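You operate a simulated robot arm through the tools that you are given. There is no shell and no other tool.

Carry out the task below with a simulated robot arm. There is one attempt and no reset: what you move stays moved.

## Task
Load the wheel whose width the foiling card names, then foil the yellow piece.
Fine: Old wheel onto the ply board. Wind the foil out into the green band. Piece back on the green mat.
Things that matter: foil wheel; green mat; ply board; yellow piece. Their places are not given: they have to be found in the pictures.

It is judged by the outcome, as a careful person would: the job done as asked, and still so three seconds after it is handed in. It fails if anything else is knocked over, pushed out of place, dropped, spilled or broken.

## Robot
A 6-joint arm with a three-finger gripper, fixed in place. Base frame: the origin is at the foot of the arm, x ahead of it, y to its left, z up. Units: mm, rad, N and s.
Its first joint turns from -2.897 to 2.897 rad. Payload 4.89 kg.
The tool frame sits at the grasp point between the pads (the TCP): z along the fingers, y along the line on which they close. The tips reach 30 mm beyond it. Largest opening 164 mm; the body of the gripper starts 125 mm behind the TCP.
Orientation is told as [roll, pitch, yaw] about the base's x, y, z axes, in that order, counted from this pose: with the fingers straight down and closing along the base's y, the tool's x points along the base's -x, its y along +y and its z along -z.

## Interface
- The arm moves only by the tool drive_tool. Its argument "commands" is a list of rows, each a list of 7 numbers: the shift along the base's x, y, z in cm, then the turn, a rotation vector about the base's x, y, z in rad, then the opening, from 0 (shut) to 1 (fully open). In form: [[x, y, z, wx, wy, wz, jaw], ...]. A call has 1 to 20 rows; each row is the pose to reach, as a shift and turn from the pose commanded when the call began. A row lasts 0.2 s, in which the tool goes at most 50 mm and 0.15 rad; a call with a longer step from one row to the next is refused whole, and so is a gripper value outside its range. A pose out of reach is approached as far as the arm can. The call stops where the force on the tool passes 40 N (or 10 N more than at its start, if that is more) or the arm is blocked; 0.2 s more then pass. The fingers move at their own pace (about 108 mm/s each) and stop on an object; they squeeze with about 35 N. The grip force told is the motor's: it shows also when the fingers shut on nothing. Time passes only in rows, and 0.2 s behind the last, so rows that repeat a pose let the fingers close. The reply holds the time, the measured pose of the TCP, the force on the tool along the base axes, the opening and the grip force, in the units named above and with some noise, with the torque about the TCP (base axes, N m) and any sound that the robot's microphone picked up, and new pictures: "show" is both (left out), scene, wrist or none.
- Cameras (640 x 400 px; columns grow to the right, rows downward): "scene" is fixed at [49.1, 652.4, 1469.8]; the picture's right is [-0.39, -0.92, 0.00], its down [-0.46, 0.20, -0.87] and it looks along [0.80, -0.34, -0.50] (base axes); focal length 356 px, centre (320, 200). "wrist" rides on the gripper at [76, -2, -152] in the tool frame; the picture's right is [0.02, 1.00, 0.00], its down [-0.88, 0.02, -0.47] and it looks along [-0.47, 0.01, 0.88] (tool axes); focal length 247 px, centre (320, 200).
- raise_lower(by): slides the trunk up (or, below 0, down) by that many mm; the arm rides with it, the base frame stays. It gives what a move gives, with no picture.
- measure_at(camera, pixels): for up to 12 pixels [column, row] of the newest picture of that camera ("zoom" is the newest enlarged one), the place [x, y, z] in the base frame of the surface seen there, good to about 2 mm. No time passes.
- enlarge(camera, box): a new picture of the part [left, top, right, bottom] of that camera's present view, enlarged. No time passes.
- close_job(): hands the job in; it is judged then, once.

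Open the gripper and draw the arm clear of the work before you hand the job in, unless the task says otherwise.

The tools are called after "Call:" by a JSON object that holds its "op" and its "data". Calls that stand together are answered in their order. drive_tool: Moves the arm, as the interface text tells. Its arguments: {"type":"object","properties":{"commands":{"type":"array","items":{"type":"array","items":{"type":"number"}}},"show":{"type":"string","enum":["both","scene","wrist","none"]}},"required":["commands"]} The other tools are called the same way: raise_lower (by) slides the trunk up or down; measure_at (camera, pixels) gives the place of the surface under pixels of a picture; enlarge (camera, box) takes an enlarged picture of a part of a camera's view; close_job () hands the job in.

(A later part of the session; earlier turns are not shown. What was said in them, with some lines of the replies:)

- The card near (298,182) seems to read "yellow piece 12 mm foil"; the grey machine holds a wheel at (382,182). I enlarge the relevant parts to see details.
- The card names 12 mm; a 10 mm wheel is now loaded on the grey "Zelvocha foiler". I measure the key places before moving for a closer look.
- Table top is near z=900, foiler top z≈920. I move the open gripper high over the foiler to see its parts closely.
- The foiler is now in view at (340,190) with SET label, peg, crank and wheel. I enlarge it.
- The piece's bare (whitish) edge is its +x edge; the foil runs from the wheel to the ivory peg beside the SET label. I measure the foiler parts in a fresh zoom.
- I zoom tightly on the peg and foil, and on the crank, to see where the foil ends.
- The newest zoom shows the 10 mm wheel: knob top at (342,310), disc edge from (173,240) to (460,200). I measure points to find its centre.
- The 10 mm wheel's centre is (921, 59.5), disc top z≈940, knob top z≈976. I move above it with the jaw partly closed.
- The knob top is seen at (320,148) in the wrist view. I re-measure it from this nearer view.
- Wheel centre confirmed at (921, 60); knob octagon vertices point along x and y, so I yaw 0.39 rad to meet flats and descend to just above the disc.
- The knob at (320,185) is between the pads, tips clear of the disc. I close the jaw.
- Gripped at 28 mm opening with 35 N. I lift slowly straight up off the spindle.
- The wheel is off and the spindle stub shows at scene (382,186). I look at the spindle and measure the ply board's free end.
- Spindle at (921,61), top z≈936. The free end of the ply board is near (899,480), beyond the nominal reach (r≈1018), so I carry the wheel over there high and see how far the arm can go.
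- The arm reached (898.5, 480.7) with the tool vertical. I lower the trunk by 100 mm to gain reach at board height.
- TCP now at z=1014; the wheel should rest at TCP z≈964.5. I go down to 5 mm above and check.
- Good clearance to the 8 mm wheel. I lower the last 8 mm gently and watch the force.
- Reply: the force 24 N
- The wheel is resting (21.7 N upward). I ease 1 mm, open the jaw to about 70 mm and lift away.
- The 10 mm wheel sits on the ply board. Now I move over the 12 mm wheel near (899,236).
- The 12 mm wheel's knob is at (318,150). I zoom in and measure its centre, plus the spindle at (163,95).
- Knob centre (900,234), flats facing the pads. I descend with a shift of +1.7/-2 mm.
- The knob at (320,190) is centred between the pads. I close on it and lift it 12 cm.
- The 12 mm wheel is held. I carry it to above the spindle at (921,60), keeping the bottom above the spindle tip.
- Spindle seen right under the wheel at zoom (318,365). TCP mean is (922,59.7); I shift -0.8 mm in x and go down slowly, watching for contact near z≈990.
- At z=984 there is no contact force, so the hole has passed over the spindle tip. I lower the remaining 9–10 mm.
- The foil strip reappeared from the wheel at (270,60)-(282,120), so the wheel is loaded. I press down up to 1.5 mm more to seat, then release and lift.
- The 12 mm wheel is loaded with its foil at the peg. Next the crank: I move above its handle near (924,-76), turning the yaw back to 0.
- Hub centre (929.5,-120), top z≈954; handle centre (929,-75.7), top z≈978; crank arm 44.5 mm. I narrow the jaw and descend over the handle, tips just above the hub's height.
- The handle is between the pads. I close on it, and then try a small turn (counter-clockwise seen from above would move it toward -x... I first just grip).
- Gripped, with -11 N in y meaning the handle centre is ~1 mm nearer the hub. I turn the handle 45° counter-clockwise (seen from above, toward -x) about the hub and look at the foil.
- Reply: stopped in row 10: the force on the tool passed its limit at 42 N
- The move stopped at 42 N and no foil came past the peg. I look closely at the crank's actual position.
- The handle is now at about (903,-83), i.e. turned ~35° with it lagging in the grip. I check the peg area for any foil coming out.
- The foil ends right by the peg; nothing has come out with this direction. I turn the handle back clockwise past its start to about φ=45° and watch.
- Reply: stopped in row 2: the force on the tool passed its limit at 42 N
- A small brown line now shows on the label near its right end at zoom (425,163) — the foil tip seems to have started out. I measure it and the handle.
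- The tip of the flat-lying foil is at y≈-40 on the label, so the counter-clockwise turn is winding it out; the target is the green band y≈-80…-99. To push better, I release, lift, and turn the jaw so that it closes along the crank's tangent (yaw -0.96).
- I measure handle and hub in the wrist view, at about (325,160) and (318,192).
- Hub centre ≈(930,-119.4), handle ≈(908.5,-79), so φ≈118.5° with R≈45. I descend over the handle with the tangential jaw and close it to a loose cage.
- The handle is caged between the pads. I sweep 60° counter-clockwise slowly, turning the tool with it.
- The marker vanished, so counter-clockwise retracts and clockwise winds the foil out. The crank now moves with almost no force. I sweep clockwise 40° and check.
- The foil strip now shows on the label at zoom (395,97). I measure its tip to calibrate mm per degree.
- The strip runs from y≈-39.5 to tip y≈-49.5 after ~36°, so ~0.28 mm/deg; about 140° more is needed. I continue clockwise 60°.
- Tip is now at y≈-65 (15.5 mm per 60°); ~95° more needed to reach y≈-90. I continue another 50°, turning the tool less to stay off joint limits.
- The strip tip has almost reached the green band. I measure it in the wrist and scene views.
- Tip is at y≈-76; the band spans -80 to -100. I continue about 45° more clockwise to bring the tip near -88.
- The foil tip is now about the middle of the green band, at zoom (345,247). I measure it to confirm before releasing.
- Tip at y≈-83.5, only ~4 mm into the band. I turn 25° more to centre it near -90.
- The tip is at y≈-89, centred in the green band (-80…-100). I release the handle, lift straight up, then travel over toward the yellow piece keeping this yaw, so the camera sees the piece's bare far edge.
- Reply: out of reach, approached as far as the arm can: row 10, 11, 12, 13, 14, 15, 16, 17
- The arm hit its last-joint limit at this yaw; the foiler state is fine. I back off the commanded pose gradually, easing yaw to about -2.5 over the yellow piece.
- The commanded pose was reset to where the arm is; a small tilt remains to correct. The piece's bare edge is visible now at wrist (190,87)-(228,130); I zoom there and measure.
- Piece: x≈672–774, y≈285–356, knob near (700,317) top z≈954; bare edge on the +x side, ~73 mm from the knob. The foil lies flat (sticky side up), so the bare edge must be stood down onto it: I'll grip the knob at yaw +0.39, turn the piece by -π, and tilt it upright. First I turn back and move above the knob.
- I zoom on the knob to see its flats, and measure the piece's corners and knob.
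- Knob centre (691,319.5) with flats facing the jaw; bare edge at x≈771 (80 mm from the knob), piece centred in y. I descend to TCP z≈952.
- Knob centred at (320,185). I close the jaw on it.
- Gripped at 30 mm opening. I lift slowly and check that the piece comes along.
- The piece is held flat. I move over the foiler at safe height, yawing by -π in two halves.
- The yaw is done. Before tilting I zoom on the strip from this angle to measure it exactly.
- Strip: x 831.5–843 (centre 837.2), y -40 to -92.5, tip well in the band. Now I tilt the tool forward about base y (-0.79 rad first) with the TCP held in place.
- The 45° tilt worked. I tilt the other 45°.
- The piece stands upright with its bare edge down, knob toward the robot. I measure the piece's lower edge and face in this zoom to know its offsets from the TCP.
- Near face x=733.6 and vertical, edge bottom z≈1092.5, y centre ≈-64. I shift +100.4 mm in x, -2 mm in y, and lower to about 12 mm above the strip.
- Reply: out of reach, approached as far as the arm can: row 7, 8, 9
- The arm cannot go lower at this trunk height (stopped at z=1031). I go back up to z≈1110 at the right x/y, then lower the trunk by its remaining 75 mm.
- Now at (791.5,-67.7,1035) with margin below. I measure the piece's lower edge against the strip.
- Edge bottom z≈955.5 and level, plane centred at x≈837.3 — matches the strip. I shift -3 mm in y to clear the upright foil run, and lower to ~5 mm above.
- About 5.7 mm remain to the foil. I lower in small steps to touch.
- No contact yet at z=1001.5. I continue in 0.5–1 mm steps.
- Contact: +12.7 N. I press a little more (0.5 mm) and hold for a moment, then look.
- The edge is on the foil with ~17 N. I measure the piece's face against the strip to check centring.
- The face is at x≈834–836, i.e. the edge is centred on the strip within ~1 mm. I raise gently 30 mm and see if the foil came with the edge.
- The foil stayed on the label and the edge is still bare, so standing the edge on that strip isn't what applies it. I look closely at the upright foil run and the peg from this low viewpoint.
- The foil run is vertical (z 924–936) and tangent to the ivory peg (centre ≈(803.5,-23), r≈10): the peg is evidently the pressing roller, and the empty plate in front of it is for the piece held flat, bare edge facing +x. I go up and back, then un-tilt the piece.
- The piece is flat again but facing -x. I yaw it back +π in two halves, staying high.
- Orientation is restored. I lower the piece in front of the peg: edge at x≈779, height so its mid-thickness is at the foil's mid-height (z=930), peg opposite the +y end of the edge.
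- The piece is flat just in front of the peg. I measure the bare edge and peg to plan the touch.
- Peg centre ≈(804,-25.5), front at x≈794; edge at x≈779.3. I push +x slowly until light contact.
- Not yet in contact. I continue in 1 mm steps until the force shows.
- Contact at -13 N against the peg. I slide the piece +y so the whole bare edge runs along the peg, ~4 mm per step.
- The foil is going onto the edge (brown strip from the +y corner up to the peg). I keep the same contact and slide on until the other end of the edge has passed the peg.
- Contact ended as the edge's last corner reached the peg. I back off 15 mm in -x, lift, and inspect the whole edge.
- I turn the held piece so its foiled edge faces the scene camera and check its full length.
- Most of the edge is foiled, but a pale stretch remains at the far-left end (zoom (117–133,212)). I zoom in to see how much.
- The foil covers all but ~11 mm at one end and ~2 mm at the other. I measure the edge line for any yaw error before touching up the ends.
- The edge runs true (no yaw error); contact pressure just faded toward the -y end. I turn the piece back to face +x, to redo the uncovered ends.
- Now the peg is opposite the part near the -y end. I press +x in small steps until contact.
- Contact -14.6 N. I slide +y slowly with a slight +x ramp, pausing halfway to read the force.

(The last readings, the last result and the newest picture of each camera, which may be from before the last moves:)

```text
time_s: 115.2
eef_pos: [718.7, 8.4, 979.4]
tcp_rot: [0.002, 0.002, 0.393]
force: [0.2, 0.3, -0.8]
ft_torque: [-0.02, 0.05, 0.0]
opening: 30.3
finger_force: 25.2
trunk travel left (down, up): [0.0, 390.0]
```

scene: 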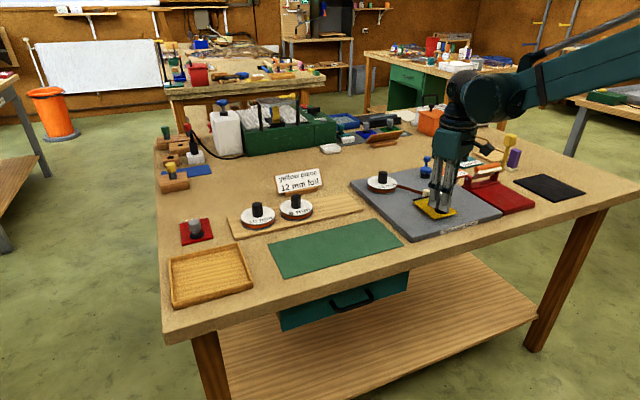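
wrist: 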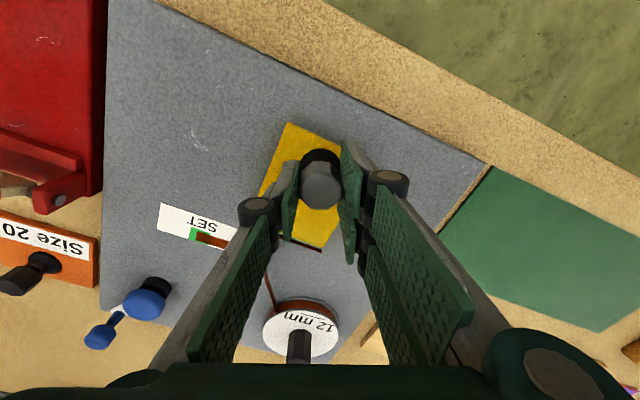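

Contact vanished early again (TCP moved on to x≈719). I look at the actual situation.

Call:
{"op": "drive_tool", "data": {"commands": [[0, 0, 0, 0, 0, 0, 0]]}}

Call:
{"op": "enlarge", "data": {"camera": "scene", "box": [390, 165, 454, 215]}}

Call:
{"op": "enlarge", "data": {"camera": "wrist", "box": [200, 190, 340, 280]}}

```text
time_s: 115.6
eef_pos: [718.3, 8.8, 978.7]
tcp_rot: [0.001, 0.002, 0.395]
force: [0.7, 0.0, -2.2]
ft_torque: [0.0, 0.03, 0.03]
opening: 30.2
finger_force: 25.2
trunk travel left (down, up): [0.0, 390.0]
```

scene: 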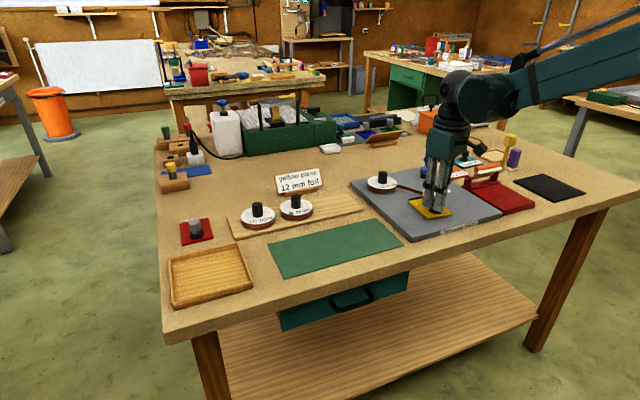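
wrist: 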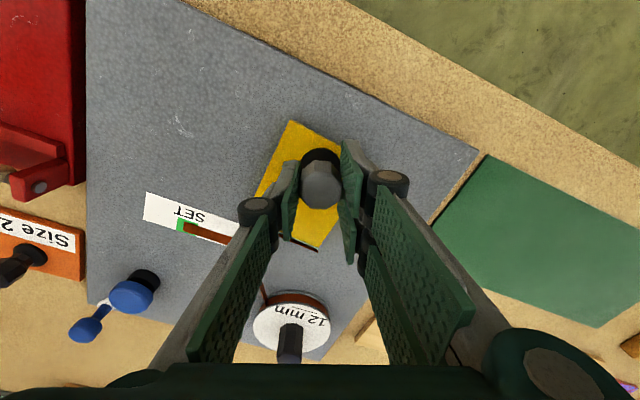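

```text
8.00 times, centred on (422, 190) of scene
```

zoom: 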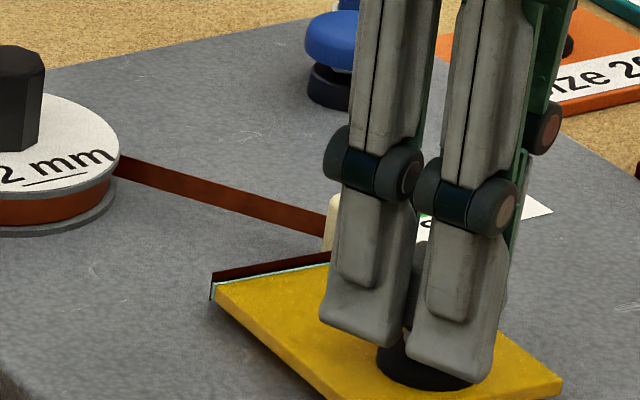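

```text
4.44 times, centred on (270, 235) of wrist
```

zoom: 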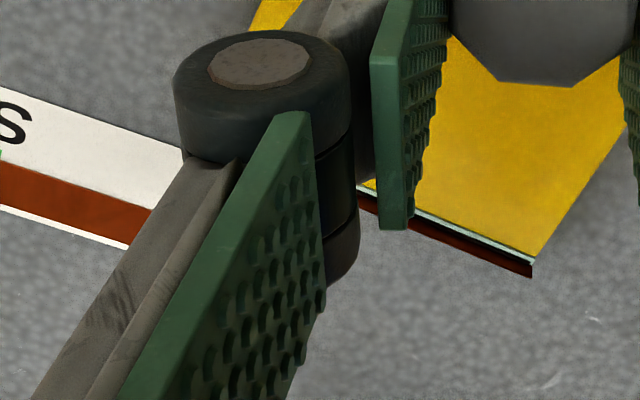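

I back off, lift and turn the piece again to see how the coverage changed and exactly where the edge ends.

Call:
{"op": "drive_tool", "data": {"commands": [[-1, 0, 0, 0, 0, 0, 0], [-2.5, 0, 0, 0, 0, 0, 0], [-2.5, 0, 3, 0, 0, 0, 0], [-2.5, 0, 7, 0, 0, 0.1, 0], [-2.5, 0, 11, 0, 0, 0.25, 0], [-2.5, 0, 14, 0, 0, 0.39, 0], [-2.5, 0, 14, 0, 0, 0.53, 0], [-2.5, 0, 14, 0, 0, 0.67, 0], [-2.5, 0, 14, 0, 0, 0.81, 0], [-2.5, 0, 14, 0, 0, 0.95, 0], [-2.5, 0, 14, 0, 0, 1.09, 0], [-2.5, 0, 14, 0, 0, 1.23, 0], [-2.5, 0, 14, 0, 0, 1.37, 0], [-2.5, 0, 14, 0, 0, 1.5, 0], [-2.5, 0, 14, 0, 0, 1.571, 0], [-2.5, 0, 14, 0, 0, 1.571, 0]], "show": "scene"}}

Call:
{"op": "enlarge", "data": {"camera": "scene", "box": [412, 155, 452, 187]}}

```text
time_s: 119.0
eef_pos: [693.2, 8.3, 1118.9]
tcp_rot: [0.001, 0.002, 1.965]
force: [0.1, -0.3, -1.5]
ft_torque: [-0.04, 0.0, -0.02]
opening: 30.1
finger_force: 24.9
trunk travel left (down, up): [0.0, 390.0]
```

scene: 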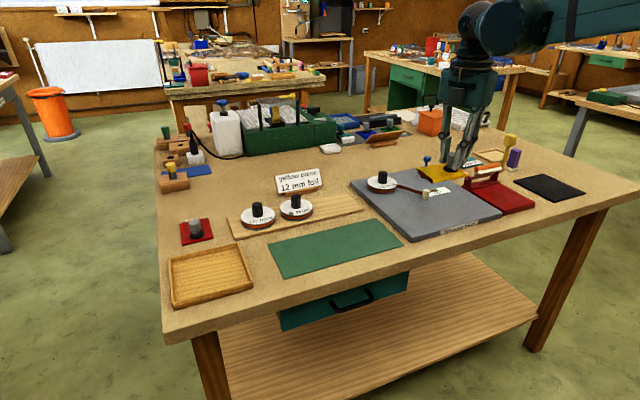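

```text
12.50 times, centred on (432, 171) of scene
```

zoom: 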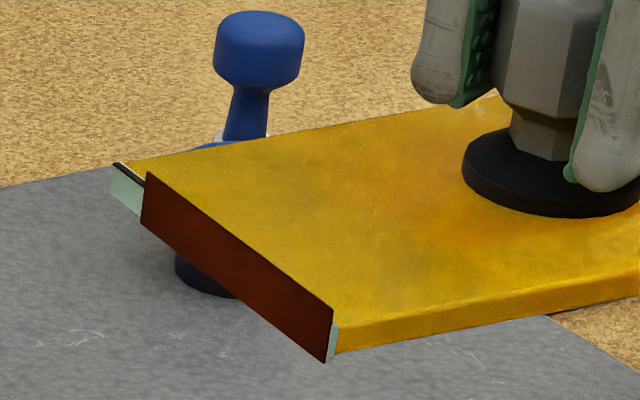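

The coverage is unchanged: the last ~11 mm is still bare. I measure the edge now relative to the TCP (693.2, 8.3) to see if the piece slipped in the grip.

Call:
{"op": "measure_at", "data": {"camera": "zoom", "pixels": [[118, 190], [130, 198], [112, 180], [334, 335], [335, 345], [330, 320], [200, 230], [260, 280], [150, 160], [340, 330], [128, 165]]}}

Call:
{"op": "enlarge", "data": {"camera": "scene", "box": [415, 160, 431, 175]}}

```text
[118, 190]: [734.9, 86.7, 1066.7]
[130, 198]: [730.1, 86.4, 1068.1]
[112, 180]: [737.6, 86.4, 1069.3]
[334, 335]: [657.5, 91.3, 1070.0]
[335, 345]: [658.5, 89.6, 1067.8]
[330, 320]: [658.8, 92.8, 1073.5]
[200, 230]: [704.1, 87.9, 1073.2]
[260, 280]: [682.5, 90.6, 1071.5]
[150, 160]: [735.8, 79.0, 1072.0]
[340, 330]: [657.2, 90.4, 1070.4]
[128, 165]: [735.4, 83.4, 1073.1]
```

```text
16.00 times, centred on (423, 168) of scene
```

zoom: 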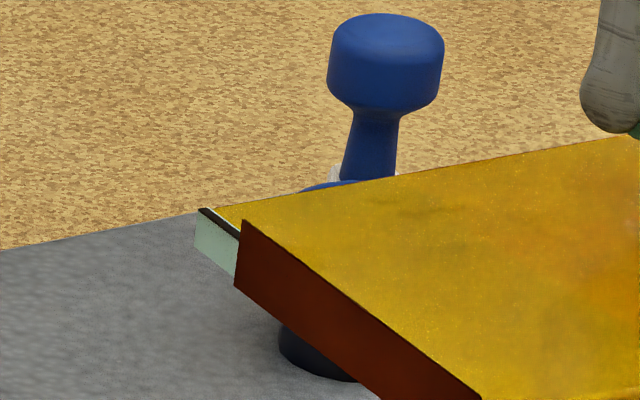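

The piece has yawed ~0.05 rad in the grip (its -y end is set back ~4 mm), which explains the lost contact. I turn back but over-rotate by 0.08 rad so the -y end leads slightly, and approach the peg near that end.

Call:
{"op": "drive_tool", "data": {"commands": [[0, 0, 0, 0, 0, -0.143, 0], [0, 0, 0, 0, 0, -0.286, 0], [0, 0, 0, 0, 0, -0.428, 0], [0, 0, 0, 0, 0, -0.571, 0], [0, 0, 0, 0, 0, -0.714, 0], [0, 0, 0, 0, 0, -0.857, 0], [0, 0, 0, 0, 0, -1.0, 0], [0, 0, 0, 0, 0, -1.142, 0], [0, 0, 0, 0, 0, -1.285, 0], [0, 0, 0, 0, 0, -1.4, 0], [0, 0, 0, 0, 0, -1.491, 0], [0, 0, 0, 0, 0, -1.491, 0]], "show": "none"}}

Call:
{"op": "drive_tool", "data": {"commands": [[0.3, -0.1, -4, 0, 0, 0, 0], [0.6, -0.2, -8, 0, 0, 0, 0], [0.9, -0.3, -11, 0, 0, 0, 0], [1.2, -0.3, -13.2, 0, 0, 0, 0], [1.5, -0.3, -14.05, 0, 0, 0, 0], [1.5, -0.3, -14.05, 0, 0, 0, 0]]}}

Call:
{"op": "enlarge", "data": {"camera": "wrist", "box": [200, 190, 360, 290]}}

Call:
{"op": "enlarge", "data": {"camera": "scene", "box": [390, 165, 454, 215]}}

```text
time_s: 121.6
eef_pos: [693.7, 9.8, 1118.5]
tcp_rot: [0.001, 0.001, 0.472]
force: [0.0, 0.0, -2.1]
ft_torque: [0.0, 0.0, 0.0]
opening: 30.1
finger_force: 24.9
trunk travel left (down, up): [0.0, 390.0]
```

```text
time_s: 123.0
eef_pos: [708.1, 5.7, 977.6]
tcp_rot: [0.002, 0.003, 0.473]
force: [-0.2, 0.7, -2.1]
ft_torque: [-0.01, 0.05, 0.04]
opening: 29.9
finger_force: 24.8
trunk travel left (down, up): [0.0, 390.0]
```

scene: 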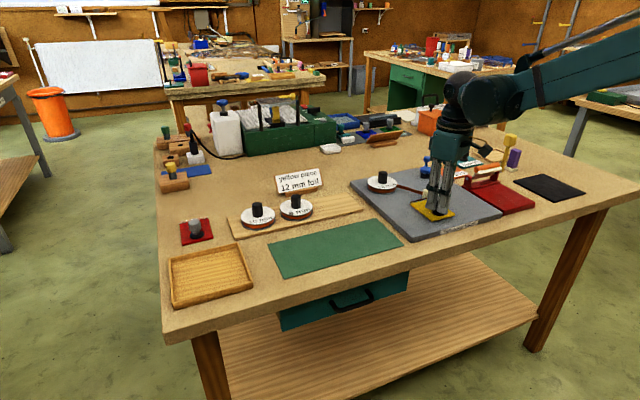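
wrist: 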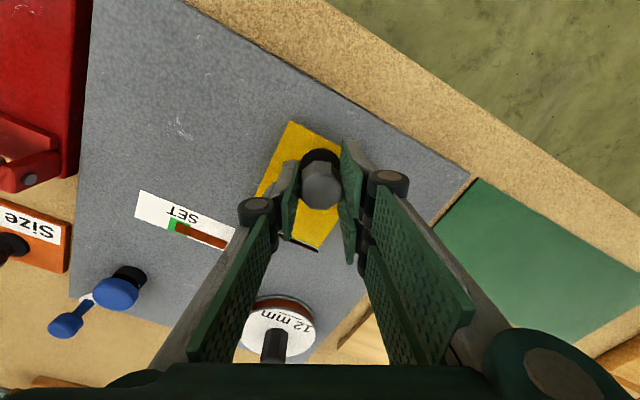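

```text
4.00 times, centred on (280, 240) of wrist
```

zoom: 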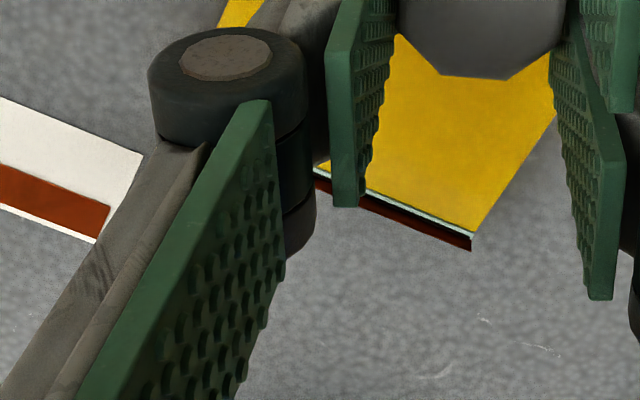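

```text
8.00 times, centred on (422, 190) of scene
```

zoom: 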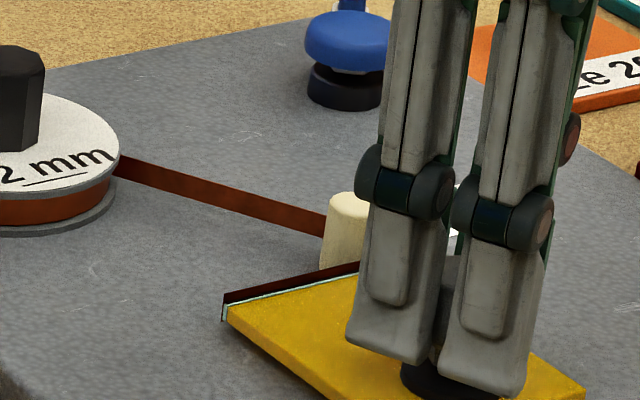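

I push +x in small steps at this end.

Call:
{"op": "drive_tool", "data": {"commands": [[0.25, 0, 0, 0, 0, 0, 0], [0.45, 0, 0, 0, 0, 0, 0], [0.55, 0, 0, 0, 0, 0, 0], [0.65, 0, 0, 0, 0, 0, 0], [0.65, 0, 0, 0, 0, 0, 0]], "show": "none"}}

Call:
{"op": "drive_tool", "data": {"commands": [[0.05, 0, 0, 0, 0, 0, 0], [0.1, 0, 0, 0, 0, 0, 0], [0.15, 0, 0, 0, 0, 0, 0], [0.15, 0, 0, 0, 0, 0, 0]], "show": "none"}}

```text
time_s: 124.2
eef_pos: [715.4, 6.1, 977.4]
tcp_rot: [0.001, 0.002, 0.477]
force: [-0.3, -0.6, -1.2]
ft_torque: [0.0, 0.0, 0.0]
opening: 30.2
finger_force: 25.2
trunk travel left (down, up): [0.0, 390.0]
```

```text
time_s: 125.2
eef_pos: [715.8, 5.4, 978.4]
tcp_rot: [0.003, 0.003, 0.476]
force: [-4.7, 1.1, -1.6]
ft_torque: [0.1, 0.28, -0.06]
opening: 30.0
finger_force: 24.6
trunk travel left (down, up): [0.0, 390.0]
```

Contact (-4.7 N) near the -y end. I press slightly more, slide 3.5 mm toward the corner and then back across the bare stretch.

Call:
{"op": "drive_tool", "data": {"commands": [[0.05, 0, 0, 0, 0, 0, 0], [0.05, 0.2, 0, 0, 0, 0, 0], [0.05, 0.35, 0, 0, 0, 0, 0], [0.05, 0.35, 0, 0, 0, 0, 0]], "show": "none"}}

Call:
{"op": "drive_tool", "data": {"commands": [[0.0, -0.2, 0, 0, 0, 0, 0], [0.0, -0.4, 0, 0, 0, 0, 0], [0.0, -0.6, 0, 0, 0, 0, 0], [0.0, -0.8, 0, 0, 0, 0, 0], [0.02, -1.0, 0, 0, 0, 0, 0], [0.02, -1.2, 0, 0, 0, 0, 0], [0.03, -1.4, 0, 0, 0, 0, 0], [0.03, -1.6, 0, 0, 0, 0, 0], [0.03, -1.6, 0, 0, 0, 0, 0]], "show": "none"}}

```text
time_s: 126.2
eef_pos: [716.7, 10.1, 976.6]
tcp_rot: [0.001, 0.002, 0.474]
force: [-1.8, -0.5, -2.0]
ft_torque: [-0.05, 0.09, -0.11]
opening: 30.0
finger_force: 24.9
trunk travel left (down, up): [0.0, 390.0]
```

```text
time_s: 128.2
eef_pos: [715.8, -7.7, 978.2]
tcp_rot: [0.001, 0.004, 0.473]
force: [-13.2, 3.8, -0.3]
ft_torque: [0.15, 0.55, 0.07]
opening: 30.1
finger_force: 25.5
trunk travel left (down, up): [0.0, 390.0]
```

Good contact (-13 N) across that stretch. I continue sliding -y along the whole edge to also catch the ~2 mm at the +y end, reading the force on the way.

Call:
{"op": "drive_tool", "data": {"commands": [[0.0, -0.4, 0, 0, 0, 0, 0], [0.01, -0.8, 0, 0, 0, 0, 0], [0.02, -1.2, 0, 0, 0, 0, 0], [0.03, -1.6, 0, 0, 0, 0, 0], [0.04, -2.0, 0, 0, 0, 0, 0], [0.05, -2.4, 0, 0, 0, 0, 0], [0.06, -2.8, 0, 0, 0, 0, 0], [0.08, -3.2, 0, 0, 0, 0, 0], [0.1, -3.6, 0, 0, 0, 0, 0], [0.12, -4.0, 0, 0, 0, 0, 0], [0.12, -4.0, 0, 0, 0, 0, 0]], "show": "none"}}

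```text
time_s: 130.6
eef_pos: [718.4, -47.4, 977.2]
tcp_rot: [0.002, 0.0, 0.473]
force: [-0.2, -0.1, -2.2]
ft_torque: [0.0, 0.06, 0.03]
opening: 30.0
finger_force: 24.6
trunk travel left (down, up): [0.0, 390.0]
```

Contact lost again around here. I back off, lift, and turn the piece to see its edge.

Call:
{"op": "drive_tool", "data": {"commands": [[-1, 0, 0, 0, 0, 0, 0], [-2.5, 0.5, 0, 0, 0, 0, 0], [-2.5, 2, 3, 0, 0, 0, 0], [-2.5, 4, 7, 0, 0, 0.1, 0], [-2.5, 6, 11, 0, 0, 0.25, 0], [-2.5, 6, 14, 0, 0, 0.39, 0], [-2.5, 6, 14, 0, 0, 0.53, 0], [-2.5, 6, 14, 0, 0, 0.67, 0], [-2.5, 6, 14, 0, 0, 0.81, 0], [-2.5, 6, 14, 0, 0, 0.95, 0], [-2.5, 6, 14, 0, 0, 1.09, 0], [-2.5, 6, 14, 0, 0, 1.23, 0], [-2.5, 6, 14, 0, 0, 1.37, 0], [-2.5, 6, 14, 0, 0, 1.491, 0], [-2.5, 6, 14, 0, 0, 1.491, 0]], "show": "scene"}}

Call:
{"op": "enlarge", "data": {"camera": "scene", "box": [410, 155, 458, 187]}}

```text
time_s: 133.8
eef_pos: [693.5, 13.3, 1118.0]
tcp_rot: [0.001, 0.002, 1.965]
force: [-0.3, -0.1, -1.7]
ft_torque: [-0.04, 0.04, -0.01]
opening: 30.2
finger_force: 24.8
trunk travel left (down, up): [0.0, 390.0]
```

scene: 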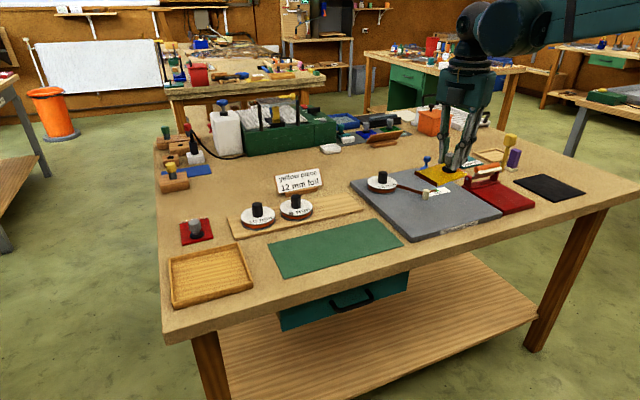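

```text
12.50 times, centred on (434, 171) of scene
```

zoom: 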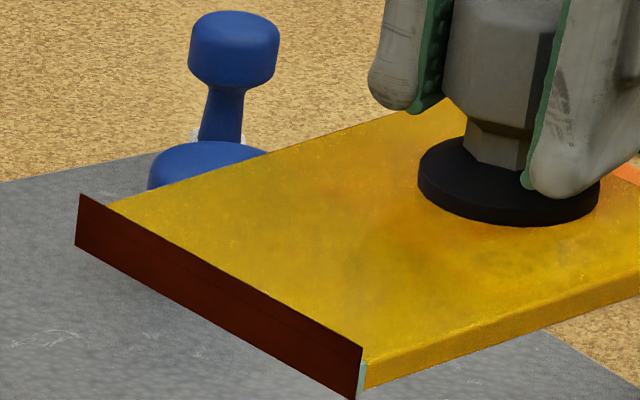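

The foil now reaches the left (-y) end fully. I zoom on the right end to see whether the thin pale line there is only the end face.

Call:
{"op": "enlarge", "data": {"camera": "scene", "box": [430, 178, 446, 190]}}

Call:
{"op": "measure_at", "data": {"camera": "zoom", "pixels": [[280, 200], [262, 215], [274, 190], [285, 190], [288, 200], [300, 190], [250, 200], [200, 150]]}}

```text
16.00 times, centred on (438, 184) of scene
```

zoom: 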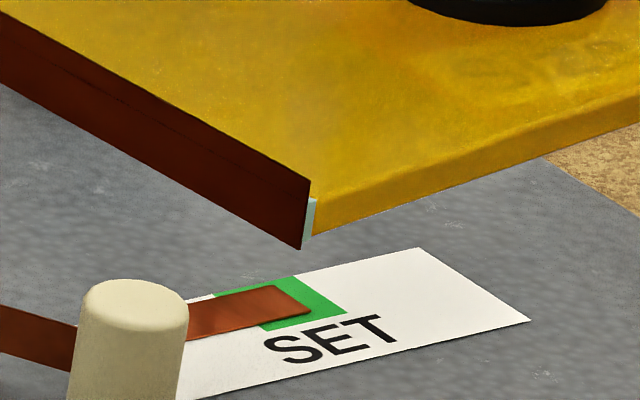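

```text
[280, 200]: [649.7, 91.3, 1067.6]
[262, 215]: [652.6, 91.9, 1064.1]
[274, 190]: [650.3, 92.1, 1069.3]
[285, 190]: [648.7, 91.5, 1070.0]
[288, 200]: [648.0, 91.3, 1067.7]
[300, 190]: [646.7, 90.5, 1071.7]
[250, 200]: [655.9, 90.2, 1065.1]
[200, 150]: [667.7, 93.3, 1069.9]
```

The foil now covers the full length; the pale bit is just the end face. I measure the piece's yaw in the grip before putting it back on the mat.

Call:
{"op": "enlarge", "data": {"camera": "scene", "box": [410, 155, 458, 187]}}

Call:
{"op": "measure_at", "data": {"camera": "zoom", "pixels": [[85, 220], [90, 240], [150, 260], [200, 290], [300, 345], [340, 370], [120, 205], [362, 345], [80, 200], [370, 380]]}}

```text
12.50 times, centred on (434, 171) of scene
```

zoom: 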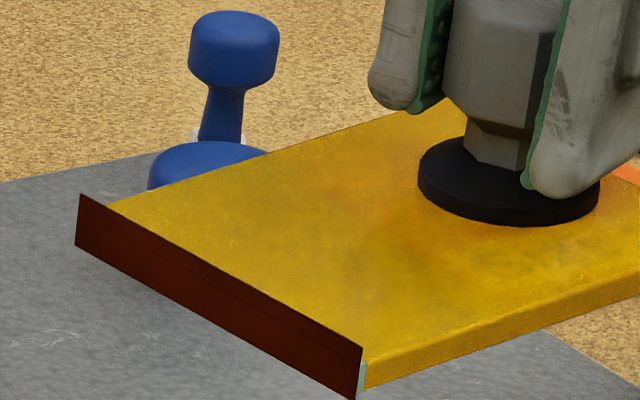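

```text
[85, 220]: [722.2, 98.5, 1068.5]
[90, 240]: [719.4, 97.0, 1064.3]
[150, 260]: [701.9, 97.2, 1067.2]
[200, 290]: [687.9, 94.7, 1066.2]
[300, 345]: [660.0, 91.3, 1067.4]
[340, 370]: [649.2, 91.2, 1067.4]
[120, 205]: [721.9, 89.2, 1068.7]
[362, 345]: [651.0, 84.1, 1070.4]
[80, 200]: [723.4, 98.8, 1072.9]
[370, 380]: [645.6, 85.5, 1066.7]
```

The piece is now yawed about +0.1 rad in the grip (edge from (723,98.6) to (647,91)). I check its height and levelness too.

Call:
{"op": "measure_at", "data": {"camera": "zoom", "pixels": [[250, 230], [300, 200], [380, 330], [350, 250], [200, 220], [330, 150], [600, 250], [500, 290], [430, 110]]}}

Call:
{"op": "measure_at", "data": {"camera": "scene", "pixels": [[268, 247], [402, 240], [362, 218], [286, 278], [330, 245], [300, 260]]}}

```text
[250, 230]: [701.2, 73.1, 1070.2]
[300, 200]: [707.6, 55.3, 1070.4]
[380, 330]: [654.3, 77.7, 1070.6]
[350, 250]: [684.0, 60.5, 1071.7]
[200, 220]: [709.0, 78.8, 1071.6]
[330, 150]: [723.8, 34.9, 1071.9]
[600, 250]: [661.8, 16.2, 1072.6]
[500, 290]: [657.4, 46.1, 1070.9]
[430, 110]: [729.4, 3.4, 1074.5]
```

```text
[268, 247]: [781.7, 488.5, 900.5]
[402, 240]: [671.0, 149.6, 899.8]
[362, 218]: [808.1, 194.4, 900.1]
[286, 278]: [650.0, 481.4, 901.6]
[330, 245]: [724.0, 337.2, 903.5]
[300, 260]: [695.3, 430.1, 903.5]
```

The piece droops ~3 mm at its foiled edge, otherwise fine; the mat spans x≈652–800, y≈154–485, z≈903.5. I carry it over the mat to its original spot, turning to tool yaw 0.295 so the piece is square.

Call:
{"op": "drive_tool", "data": {"commands": [[0, 2.5, 0, 0, 0, -0.139, 0], [0, 5, 0, 0, 0, -0.278, 0], [0, 7.5, 0, 0, 0, -0.418, 0], [0, 10, 0, 0, 0, -0.557, 0], [0, 12.5, 0, 0, 0, -0.696, 0], [0, 15, 0, 0, 0, -0.835, 0], [0, 17.5, 0, 0, 0, -0.974, 0], [0, 20, 0, 0, 0, -1.113, 0], [0, 22.5, 0, 0, 0, -1.253, 0], [0, 25, 0, 0, 0, -1.392, 0], [0, 27.5, 0, 0, 0, -1.531, 0], [0, 30.5, 0, 0, 0, -1.67, 0], [0, 30.5, 0, 0, 0, -1.67, 0]]}}

Call:
{"op": "enlarge", "data": {"camera": "wrist", "box": [220, 80, 420, 280]}}

```text
time_s: 136.6
eef_pos: [693.6, 317.6, 1116.6]
tcp_rot: [0.002, 0.001, 0.294]
force: [0.3, 0.4, -1.8]
ft_torque: [0.05, 0.04, 0.05]
opening: 30.3
finger_force: 25.0
trunk travel left (down, up): [0.0, 390.0]
```

scene: 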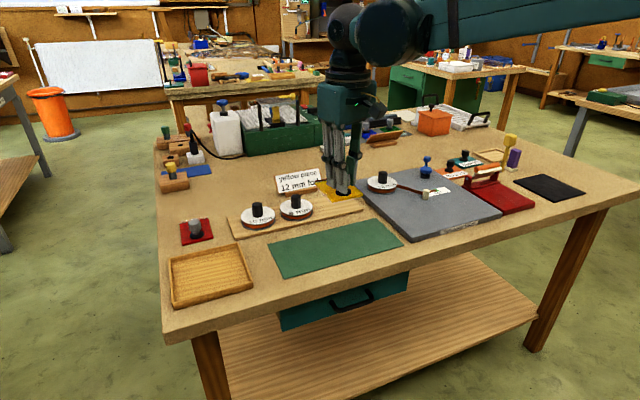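
wrist: 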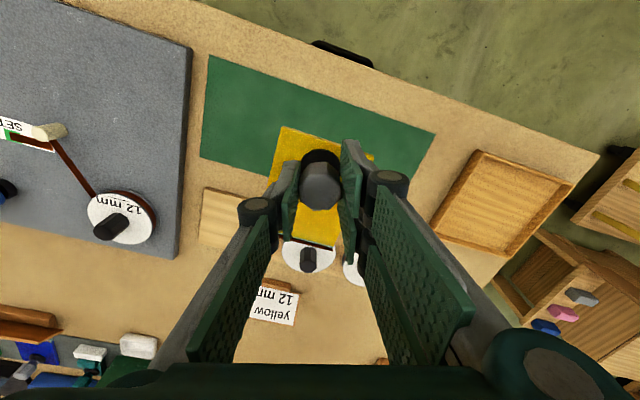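

```text
2.00 times, centred on (320, 180) of wrist
```

zoom: 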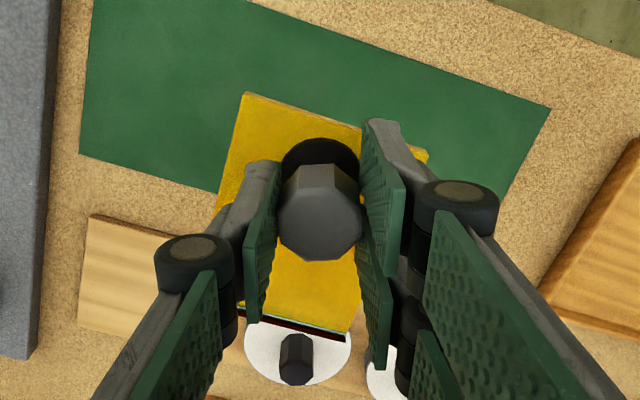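

The piece is aligned with the mat. I lower it to about 10 mm above and check.

Call:
{"op": "drive_tool", "data": {"commands": [[0, 0, -4, 0, 0, 0, 0], [0, 0, -8, 0, 0, 0, 0], [0, 0, -11, 0, 0, 0, 0], [0, 0, -13.5, 0, 0, 0, 0], [0, 0, -15, 0, 0, 0, 0], [0, 0, -15, 0, 0, 0, 0]]}}

Call:
{"op": "enlarge", "data": {"camera": "scene", "box": [300, 205, 380, 265]}}

Call:
{"op": "measure_at", "data": {"camera": "zoom", "pixels": [[390, 300], [300, 340], [420, 320], [240, 330], [160, 215], [200, 270], [400, 260], [340, 170]]}}

```text
time_s: 138.0
eef_pos: [692.4, 318.0, 968.2]
tcp_rot: [0.002, 0.002, 0.295]
force: [0.5, -0.1, -1.9]
ft_torque: [-0.01, 0.04, 0.01]
opening: 30.1
finger_force: 25.3
trunk travel left (down, up): [0.0, 390.0]
```

scene: 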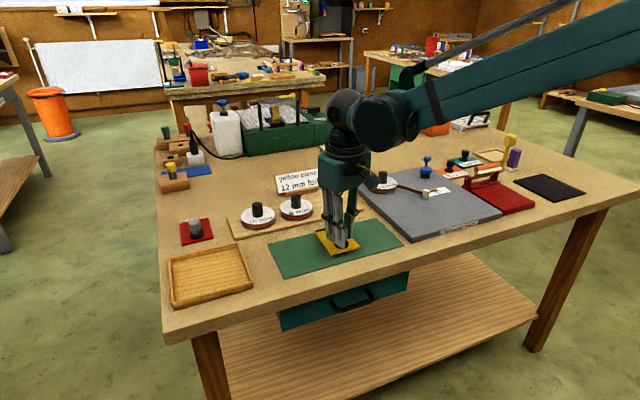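
wrist: 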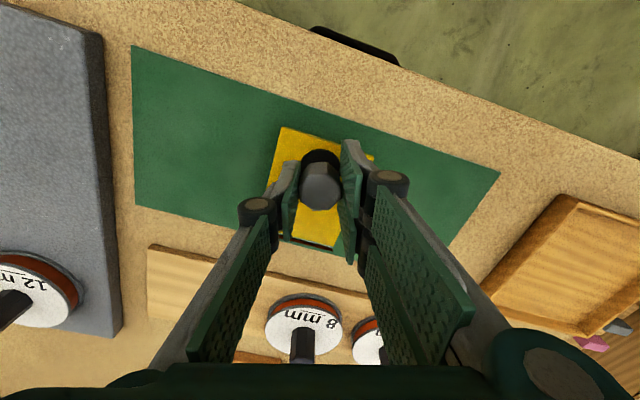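

```text
6.67 times, centred on (340, 235) of scene
```

zoom: 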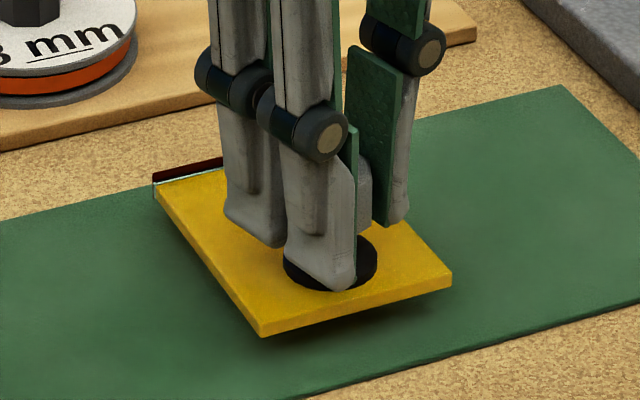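

```text
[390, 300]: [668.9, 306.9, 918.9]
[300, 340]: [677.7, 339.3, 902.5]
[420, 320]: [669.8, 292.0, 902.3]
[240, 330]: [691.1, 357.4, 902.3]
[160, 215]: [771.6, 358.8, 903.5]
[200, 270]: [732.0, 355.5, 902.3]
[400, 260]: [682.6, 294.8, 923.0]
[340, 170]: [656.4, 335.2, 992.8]
```

Call:
{"op": "measure_at", "data": {"camera": "zoom", "pixels": [[195, 195], [215, 185], [180, 205], [230, 260], [260, 310], [430, 265], [300, 300], [410, 240], [160, 190]]}}

```text
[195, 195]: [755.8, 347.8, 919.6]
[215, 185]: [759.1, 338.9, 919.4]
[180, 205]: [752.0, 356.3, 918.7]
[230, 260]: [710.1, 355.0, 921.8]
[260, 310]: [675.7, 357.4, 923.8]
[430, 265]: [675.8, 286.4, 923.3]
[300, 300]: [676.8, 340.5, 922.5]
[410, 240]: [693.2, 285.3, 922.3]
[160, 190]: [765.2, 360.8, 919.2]
```

The piece droops 0.048 rad toward its foiled edge. I level it by tilting the tool -0.048 about y, and lower to ~2 mm above the mat.

Call:
{"op": "drive_tool", "data": {"commands": [[0, 0, -0.3, 0, -0.048, 0, 0], [0, 0, -0.7, 0, -0.048, 0, 0], [0, 0, -1.0, 0, -0.048, 0, 0], [0, 0, -1.0, 0, -0.048, 0, 0]], "show": "scene"}}

Call:
{"op": "enlarge", "data": {"camera": "scene", "box": [300, 205, 380, 265]}}

Call:
{"op": "measure_at", "data": {"camera": "zoom", "pixels": [[195, 200], [215, 190], [230, 265], [260, 315], [430, 270], [300, 308], [180, 212]]}}

```text
time_s: 139.0
eef_pos: [693.8, 318.8, 957.7]
tcp_rot: [-0.012, -0.044, 0.295]
force: [0.1, -0.9, -2.0]
ft_torque: [-0.04, 0.02, 0.03]
opening: 30.1
finger_force: 25.1
trunk travel left (down, up): [0.0, 390.0]
```

scene: 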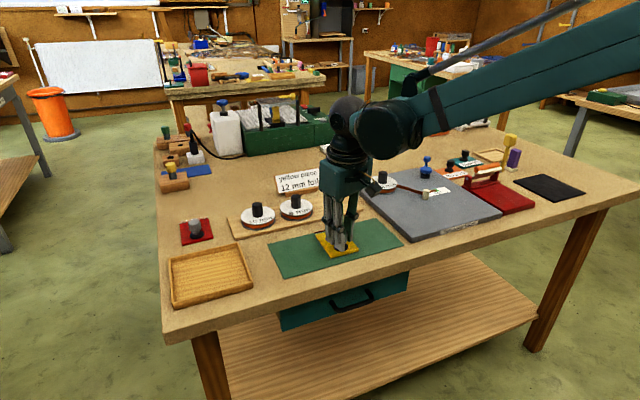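

```text
6.67 times, centred on (340, 235) of scene
```

zoom: 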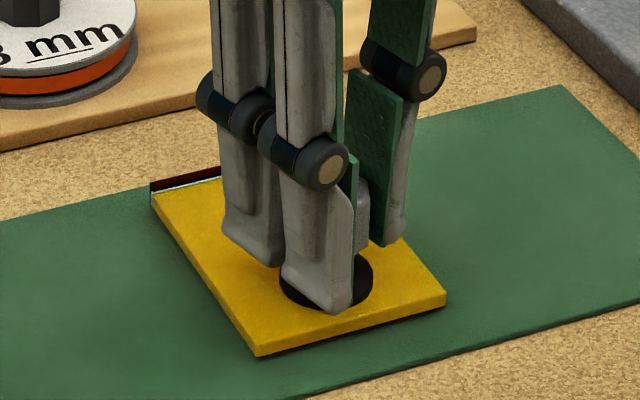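

```text
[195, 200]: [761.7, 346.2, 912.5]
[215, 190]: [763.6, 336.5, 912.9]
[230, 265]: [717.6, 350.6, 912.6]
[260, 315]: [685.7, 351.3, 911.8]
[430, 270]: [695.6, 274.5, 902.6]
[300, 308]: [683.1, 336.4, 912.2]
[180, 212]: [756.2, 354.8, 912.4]
```

Level now, top at z≈912.4; resting height is ≈910. I lower the last 2–3 mm gently.

Call:
{"op": "drive_tool", "data": {"commands": [[0, 0, -0.1, 0, 0, 0, 0], [0, 0, -0.2, 0, 0, 0, 0], [0, 0, -0.25, 0, 0, 0, 0], [0, 0, -0.25, 0, 0, 0, 0]], "show": "none"}}

```text
time_s: 140.0
eef_pos: [693.6, 317.4, 954.9]
tcp_rot: [-0.013, -0.042, 0.296]
force: [0.5, 0.5, -2.3]
ft_torque: [0.03, 0.05, -0.01]
opening: 30.1
finger_force: 25.3
trunk travel left (down, up): [0.0, 390.0]
```

Call:
{"op": "drive_tool", "data": {"commands": [[0, 0, -0.05, 0, 0, 0, 0], [0, 0, -0.1, 0, 0, 0, 0], [0, 0, -0.1, 0, 0, 0, 0]], "show": "none"}}

```text
time_s: 140.8
eef_pos: [695.3, 317.3, 954.5]
tcp_rot: [-0.012, -0.044, 0.295]
force: [0.8, -1.0, 7.2]
ft_torque: [0.01, 0.23, 0.04]
opening: 30.0
finger_force: 25.5
trunk travel left (down, up): [0.0, 390.0]
```

Contact +7 N: the piece rests on the mat. I open the jaw and lift straight up.

Call:
{"op": "drive_tool", "data": {"commands": [[0, 0, 0, 0, 0, 0, 0.2], [0, 0, 0, 0, 0, 0, 0.4], [0, 0, 0, 0, 0, 0, 0.45], [0, 0, 1, 0, 0, 0, 0.45], [0, 0, 3, 0, 0, 0, 0.45], [0, 0, 6, 0, 0, 0, 0.45], [0, 0, 10, 0, 0, 0, 0.45], [0, 0, 14, 0, 0, 0, 0.45], [0, 0, 14, 0, 0, 0, 0.45]]}}

Call:
{"op": "enlarge", "data": {"camera": "scene", "box": [290, 205, 390, 280]}}

Call:
{"op": "enlarge", "data": {"camera": "scene", "box": [340, 150, 480, 240]}}

```text
time_s: 142.8
eef_pos: [694.5, 318.4, 1092.3]
tcp_rot: [-0.012, -0.044, 0.295]
force: [0.1, 0.5, -0.3]
ft_torque: [-0.05, 0.04, -0.02]
opening: 73.7
finger_force: 0.1
trunk travel left (down, up): [0.0, 390.0]
```

scene: 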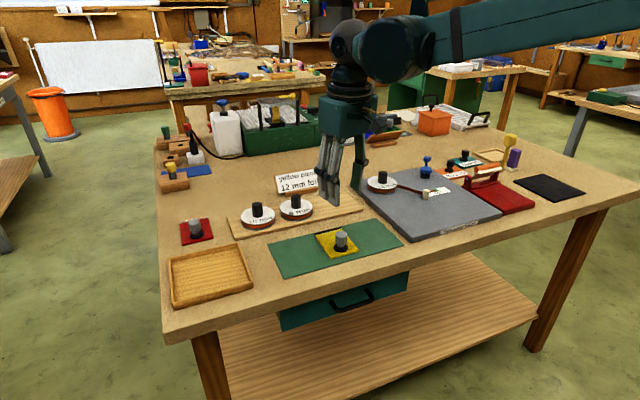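
wrist: 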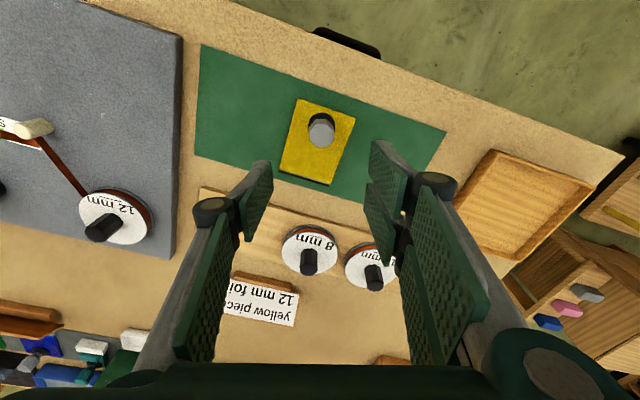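

```text
5.33 times, centred on (340, 242) of scene
```

zoom: 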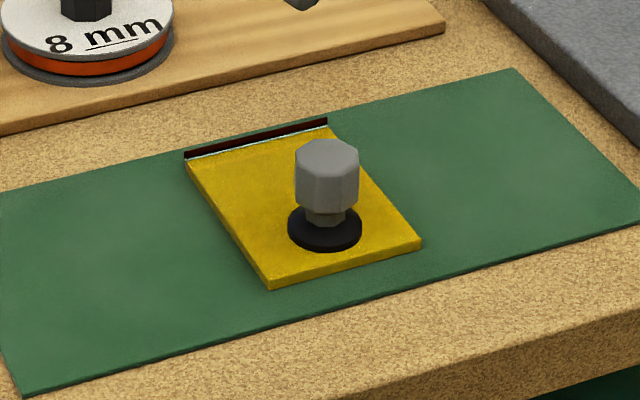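

```text
4.44 times, centred on (410, 195) of scene
```

zoom: 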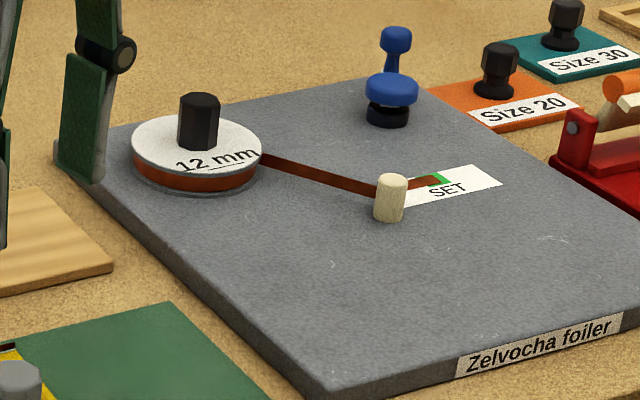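

The piece lies flat on the mat with foil along its edge, and the foil tip is still in the green band. I check the foiled edge and the ply board closely.

Call:
{"op": "enlarge", "data": {"camera": "wrist", "box": [265, 85, 365, 195]}}

Call:
{"op": "enlarge", "data": {"camera": "scene", "box": [315, 222, 355, 247]}}

Call:
{"op": "measure_at", "data": {"camera": "zoom", "pixels": [[60, 130], [150, 112], [250, 85], [100, 122], [200, 98], [60, 140], [200, 108], [150, 150], [300, 250], [150, 105]]}}

Call:
{"op": "enlarge", "data": {"camera": "scene", "box": [220, 190, 370, 250]}}

```text
3.64 times, centred on (315, 140) of wrist
```

zoom: 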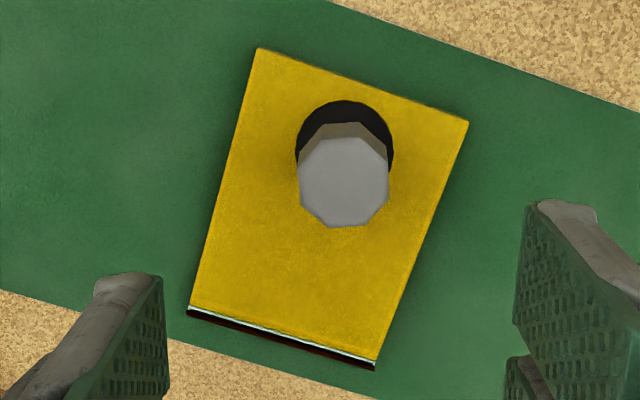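

```text
16.00 times, centred on (335, 234) of scene
```

zoom: 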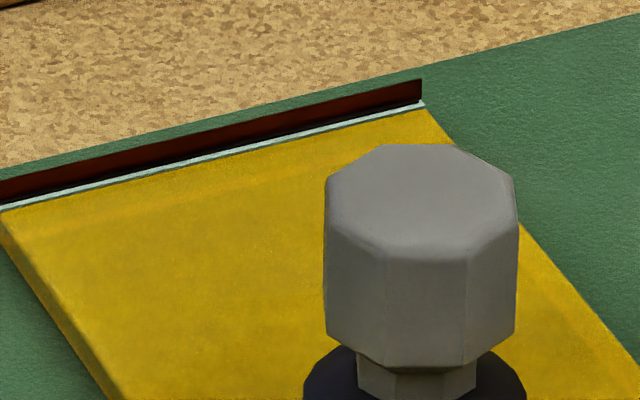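

```text
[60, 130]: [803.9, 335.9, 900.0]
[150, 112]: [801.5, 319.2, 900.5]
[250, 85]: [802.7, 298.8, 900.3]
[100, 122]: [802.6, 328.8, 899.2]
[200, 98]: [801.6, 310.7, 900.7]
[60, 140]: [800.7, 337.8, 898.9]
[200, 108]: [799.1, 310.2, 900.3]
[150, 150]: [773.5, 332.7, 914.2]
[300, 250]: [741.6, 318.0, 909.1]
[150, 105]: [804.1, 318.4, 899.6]
```

```text
4.27 times, centred on (295, 220) of scene
```

zoom: 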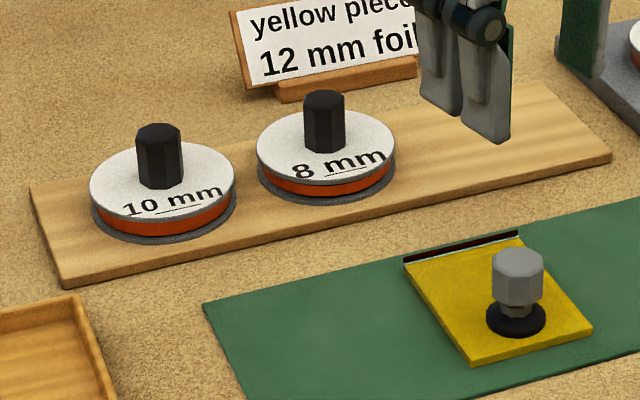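

All is in place: 12 mm wheel loaded, 10 mm wheel on the ply board, foil in the green band, foiled piece flat on the mat. I draw the arm up and back, opened, then take a last look.

Call:
{"op": "drive_tool", "data": {"commands": [[0, 0, 4, 0, 0.04, 0, 0.6], [-3, -1, 8, 0, 0.044, 0, 0.8], [-7, -3, 11, 0, 0.044, 0, 1], [-11, -5, 12, 0, 0.044, 0, 1], [-15, -8, 12, 0, 0.044, 0, 1], [-18, -10, 12, 0, 0.044, 0, 1], [-18, -10, 12, 0, 0.044, 0, 1]]}}

Call:
{"op": "enlarge", "data": {"camera": "scene", "box": [160, 120, 480, 320]}}

Call:
{"op": "enlarge", "data": {"camera": "scene", "box": [424, 182, 448, 197]}}

```text
refused: row 2 steps farther than a row can; nothing moved
```

```text
2.00 times, centred on (320, 220) of scene
```

zoom: 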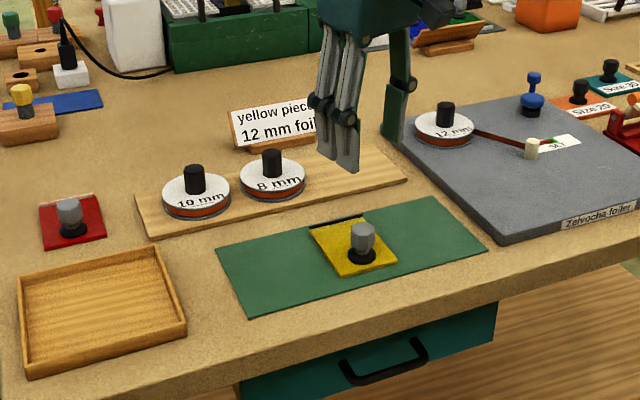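

```text
16.00 times, centred on (436, 190) of scene
```

zoom: 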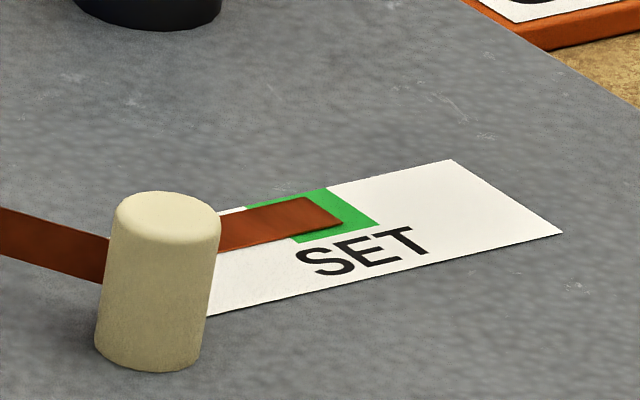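

The foil tip is still in the green band; the last call was refused for a too-long step. I retreat with smaller steps.

Call:
{"op": "drive_tool", "data": {"commands": [[0, 0, 3, 0, 0.04, 0, 0.6], [-2, -1, 6, 0, 0.044, 0, 0.8], [-5, -2.5, 8.5, 0, 0.044, 0, 1], [-8, -4, 11, 0, 0.044, 0, 1], [-11.5, -6, 12, 0, 0.044, 0, 1], [-15, -8, 12, 0, 0.044, 0, 1], [-18, -10, 12, 0, 0.044, 0, 1], [-18, -10, 12, 0, 0.044, 0, 1]]}}

```text
time_s: 144.6
eef_pos: [513.5, 218.7, 1214.0]
tcp_rot: [0.002, -0.002, 0.295]
force: [-0.7, 0.2, -0.1]
ft_torque: [0.0, 0.07, 0.0]
opening: 164.0
finger_force: 0.0
trunk travel left (down, up): [0.0, 390.0]
```

scene: 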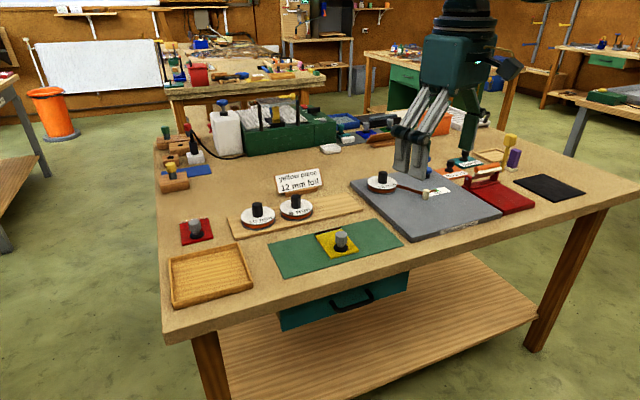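
wrist: 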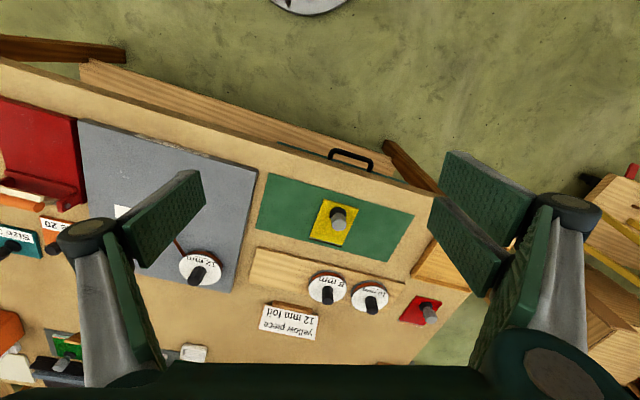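

The arm is clear and open; the 12 mm wheel is on the spindle, the 10 mm wheel is beside the 8 mm one on the ply board, the foil tip is in the green band, and the foiled yellow piece is on the green mat. I hand the job in.

Call:
{"op": "close_job", "data": {}}

```text
The job is handed in.
```

The job is handed in, and all parts of it are done:

- **Wheel:** the card names 12 mm foil. The 12 mm wheel is on the foiler's spindle, and the old 10 mm wheel is on the ply board beside the 8 mm one.
- **Foil:** it is wound out so the tip sits about mid-way in the green band. It was still there when I checked just before handing in.
- **Yellow piece:** its bare edge is foiled along the full length, and it lies flat on the green mat where it started.

- **First attempt:** I stood the edge on the foil strip lying on the SET label, and no foil was laid. Running the edge along the ivory peg is what laid it.
- **Extra passes:** the first pass along the peg left about 11 mm bare at one end, so I made more passes until a close-up showed it covered. The foil sits within about 1 mm of centred on the edge.

I saw nothing else moved or knocked over. The gripper is open and the arm is clear of the bench.
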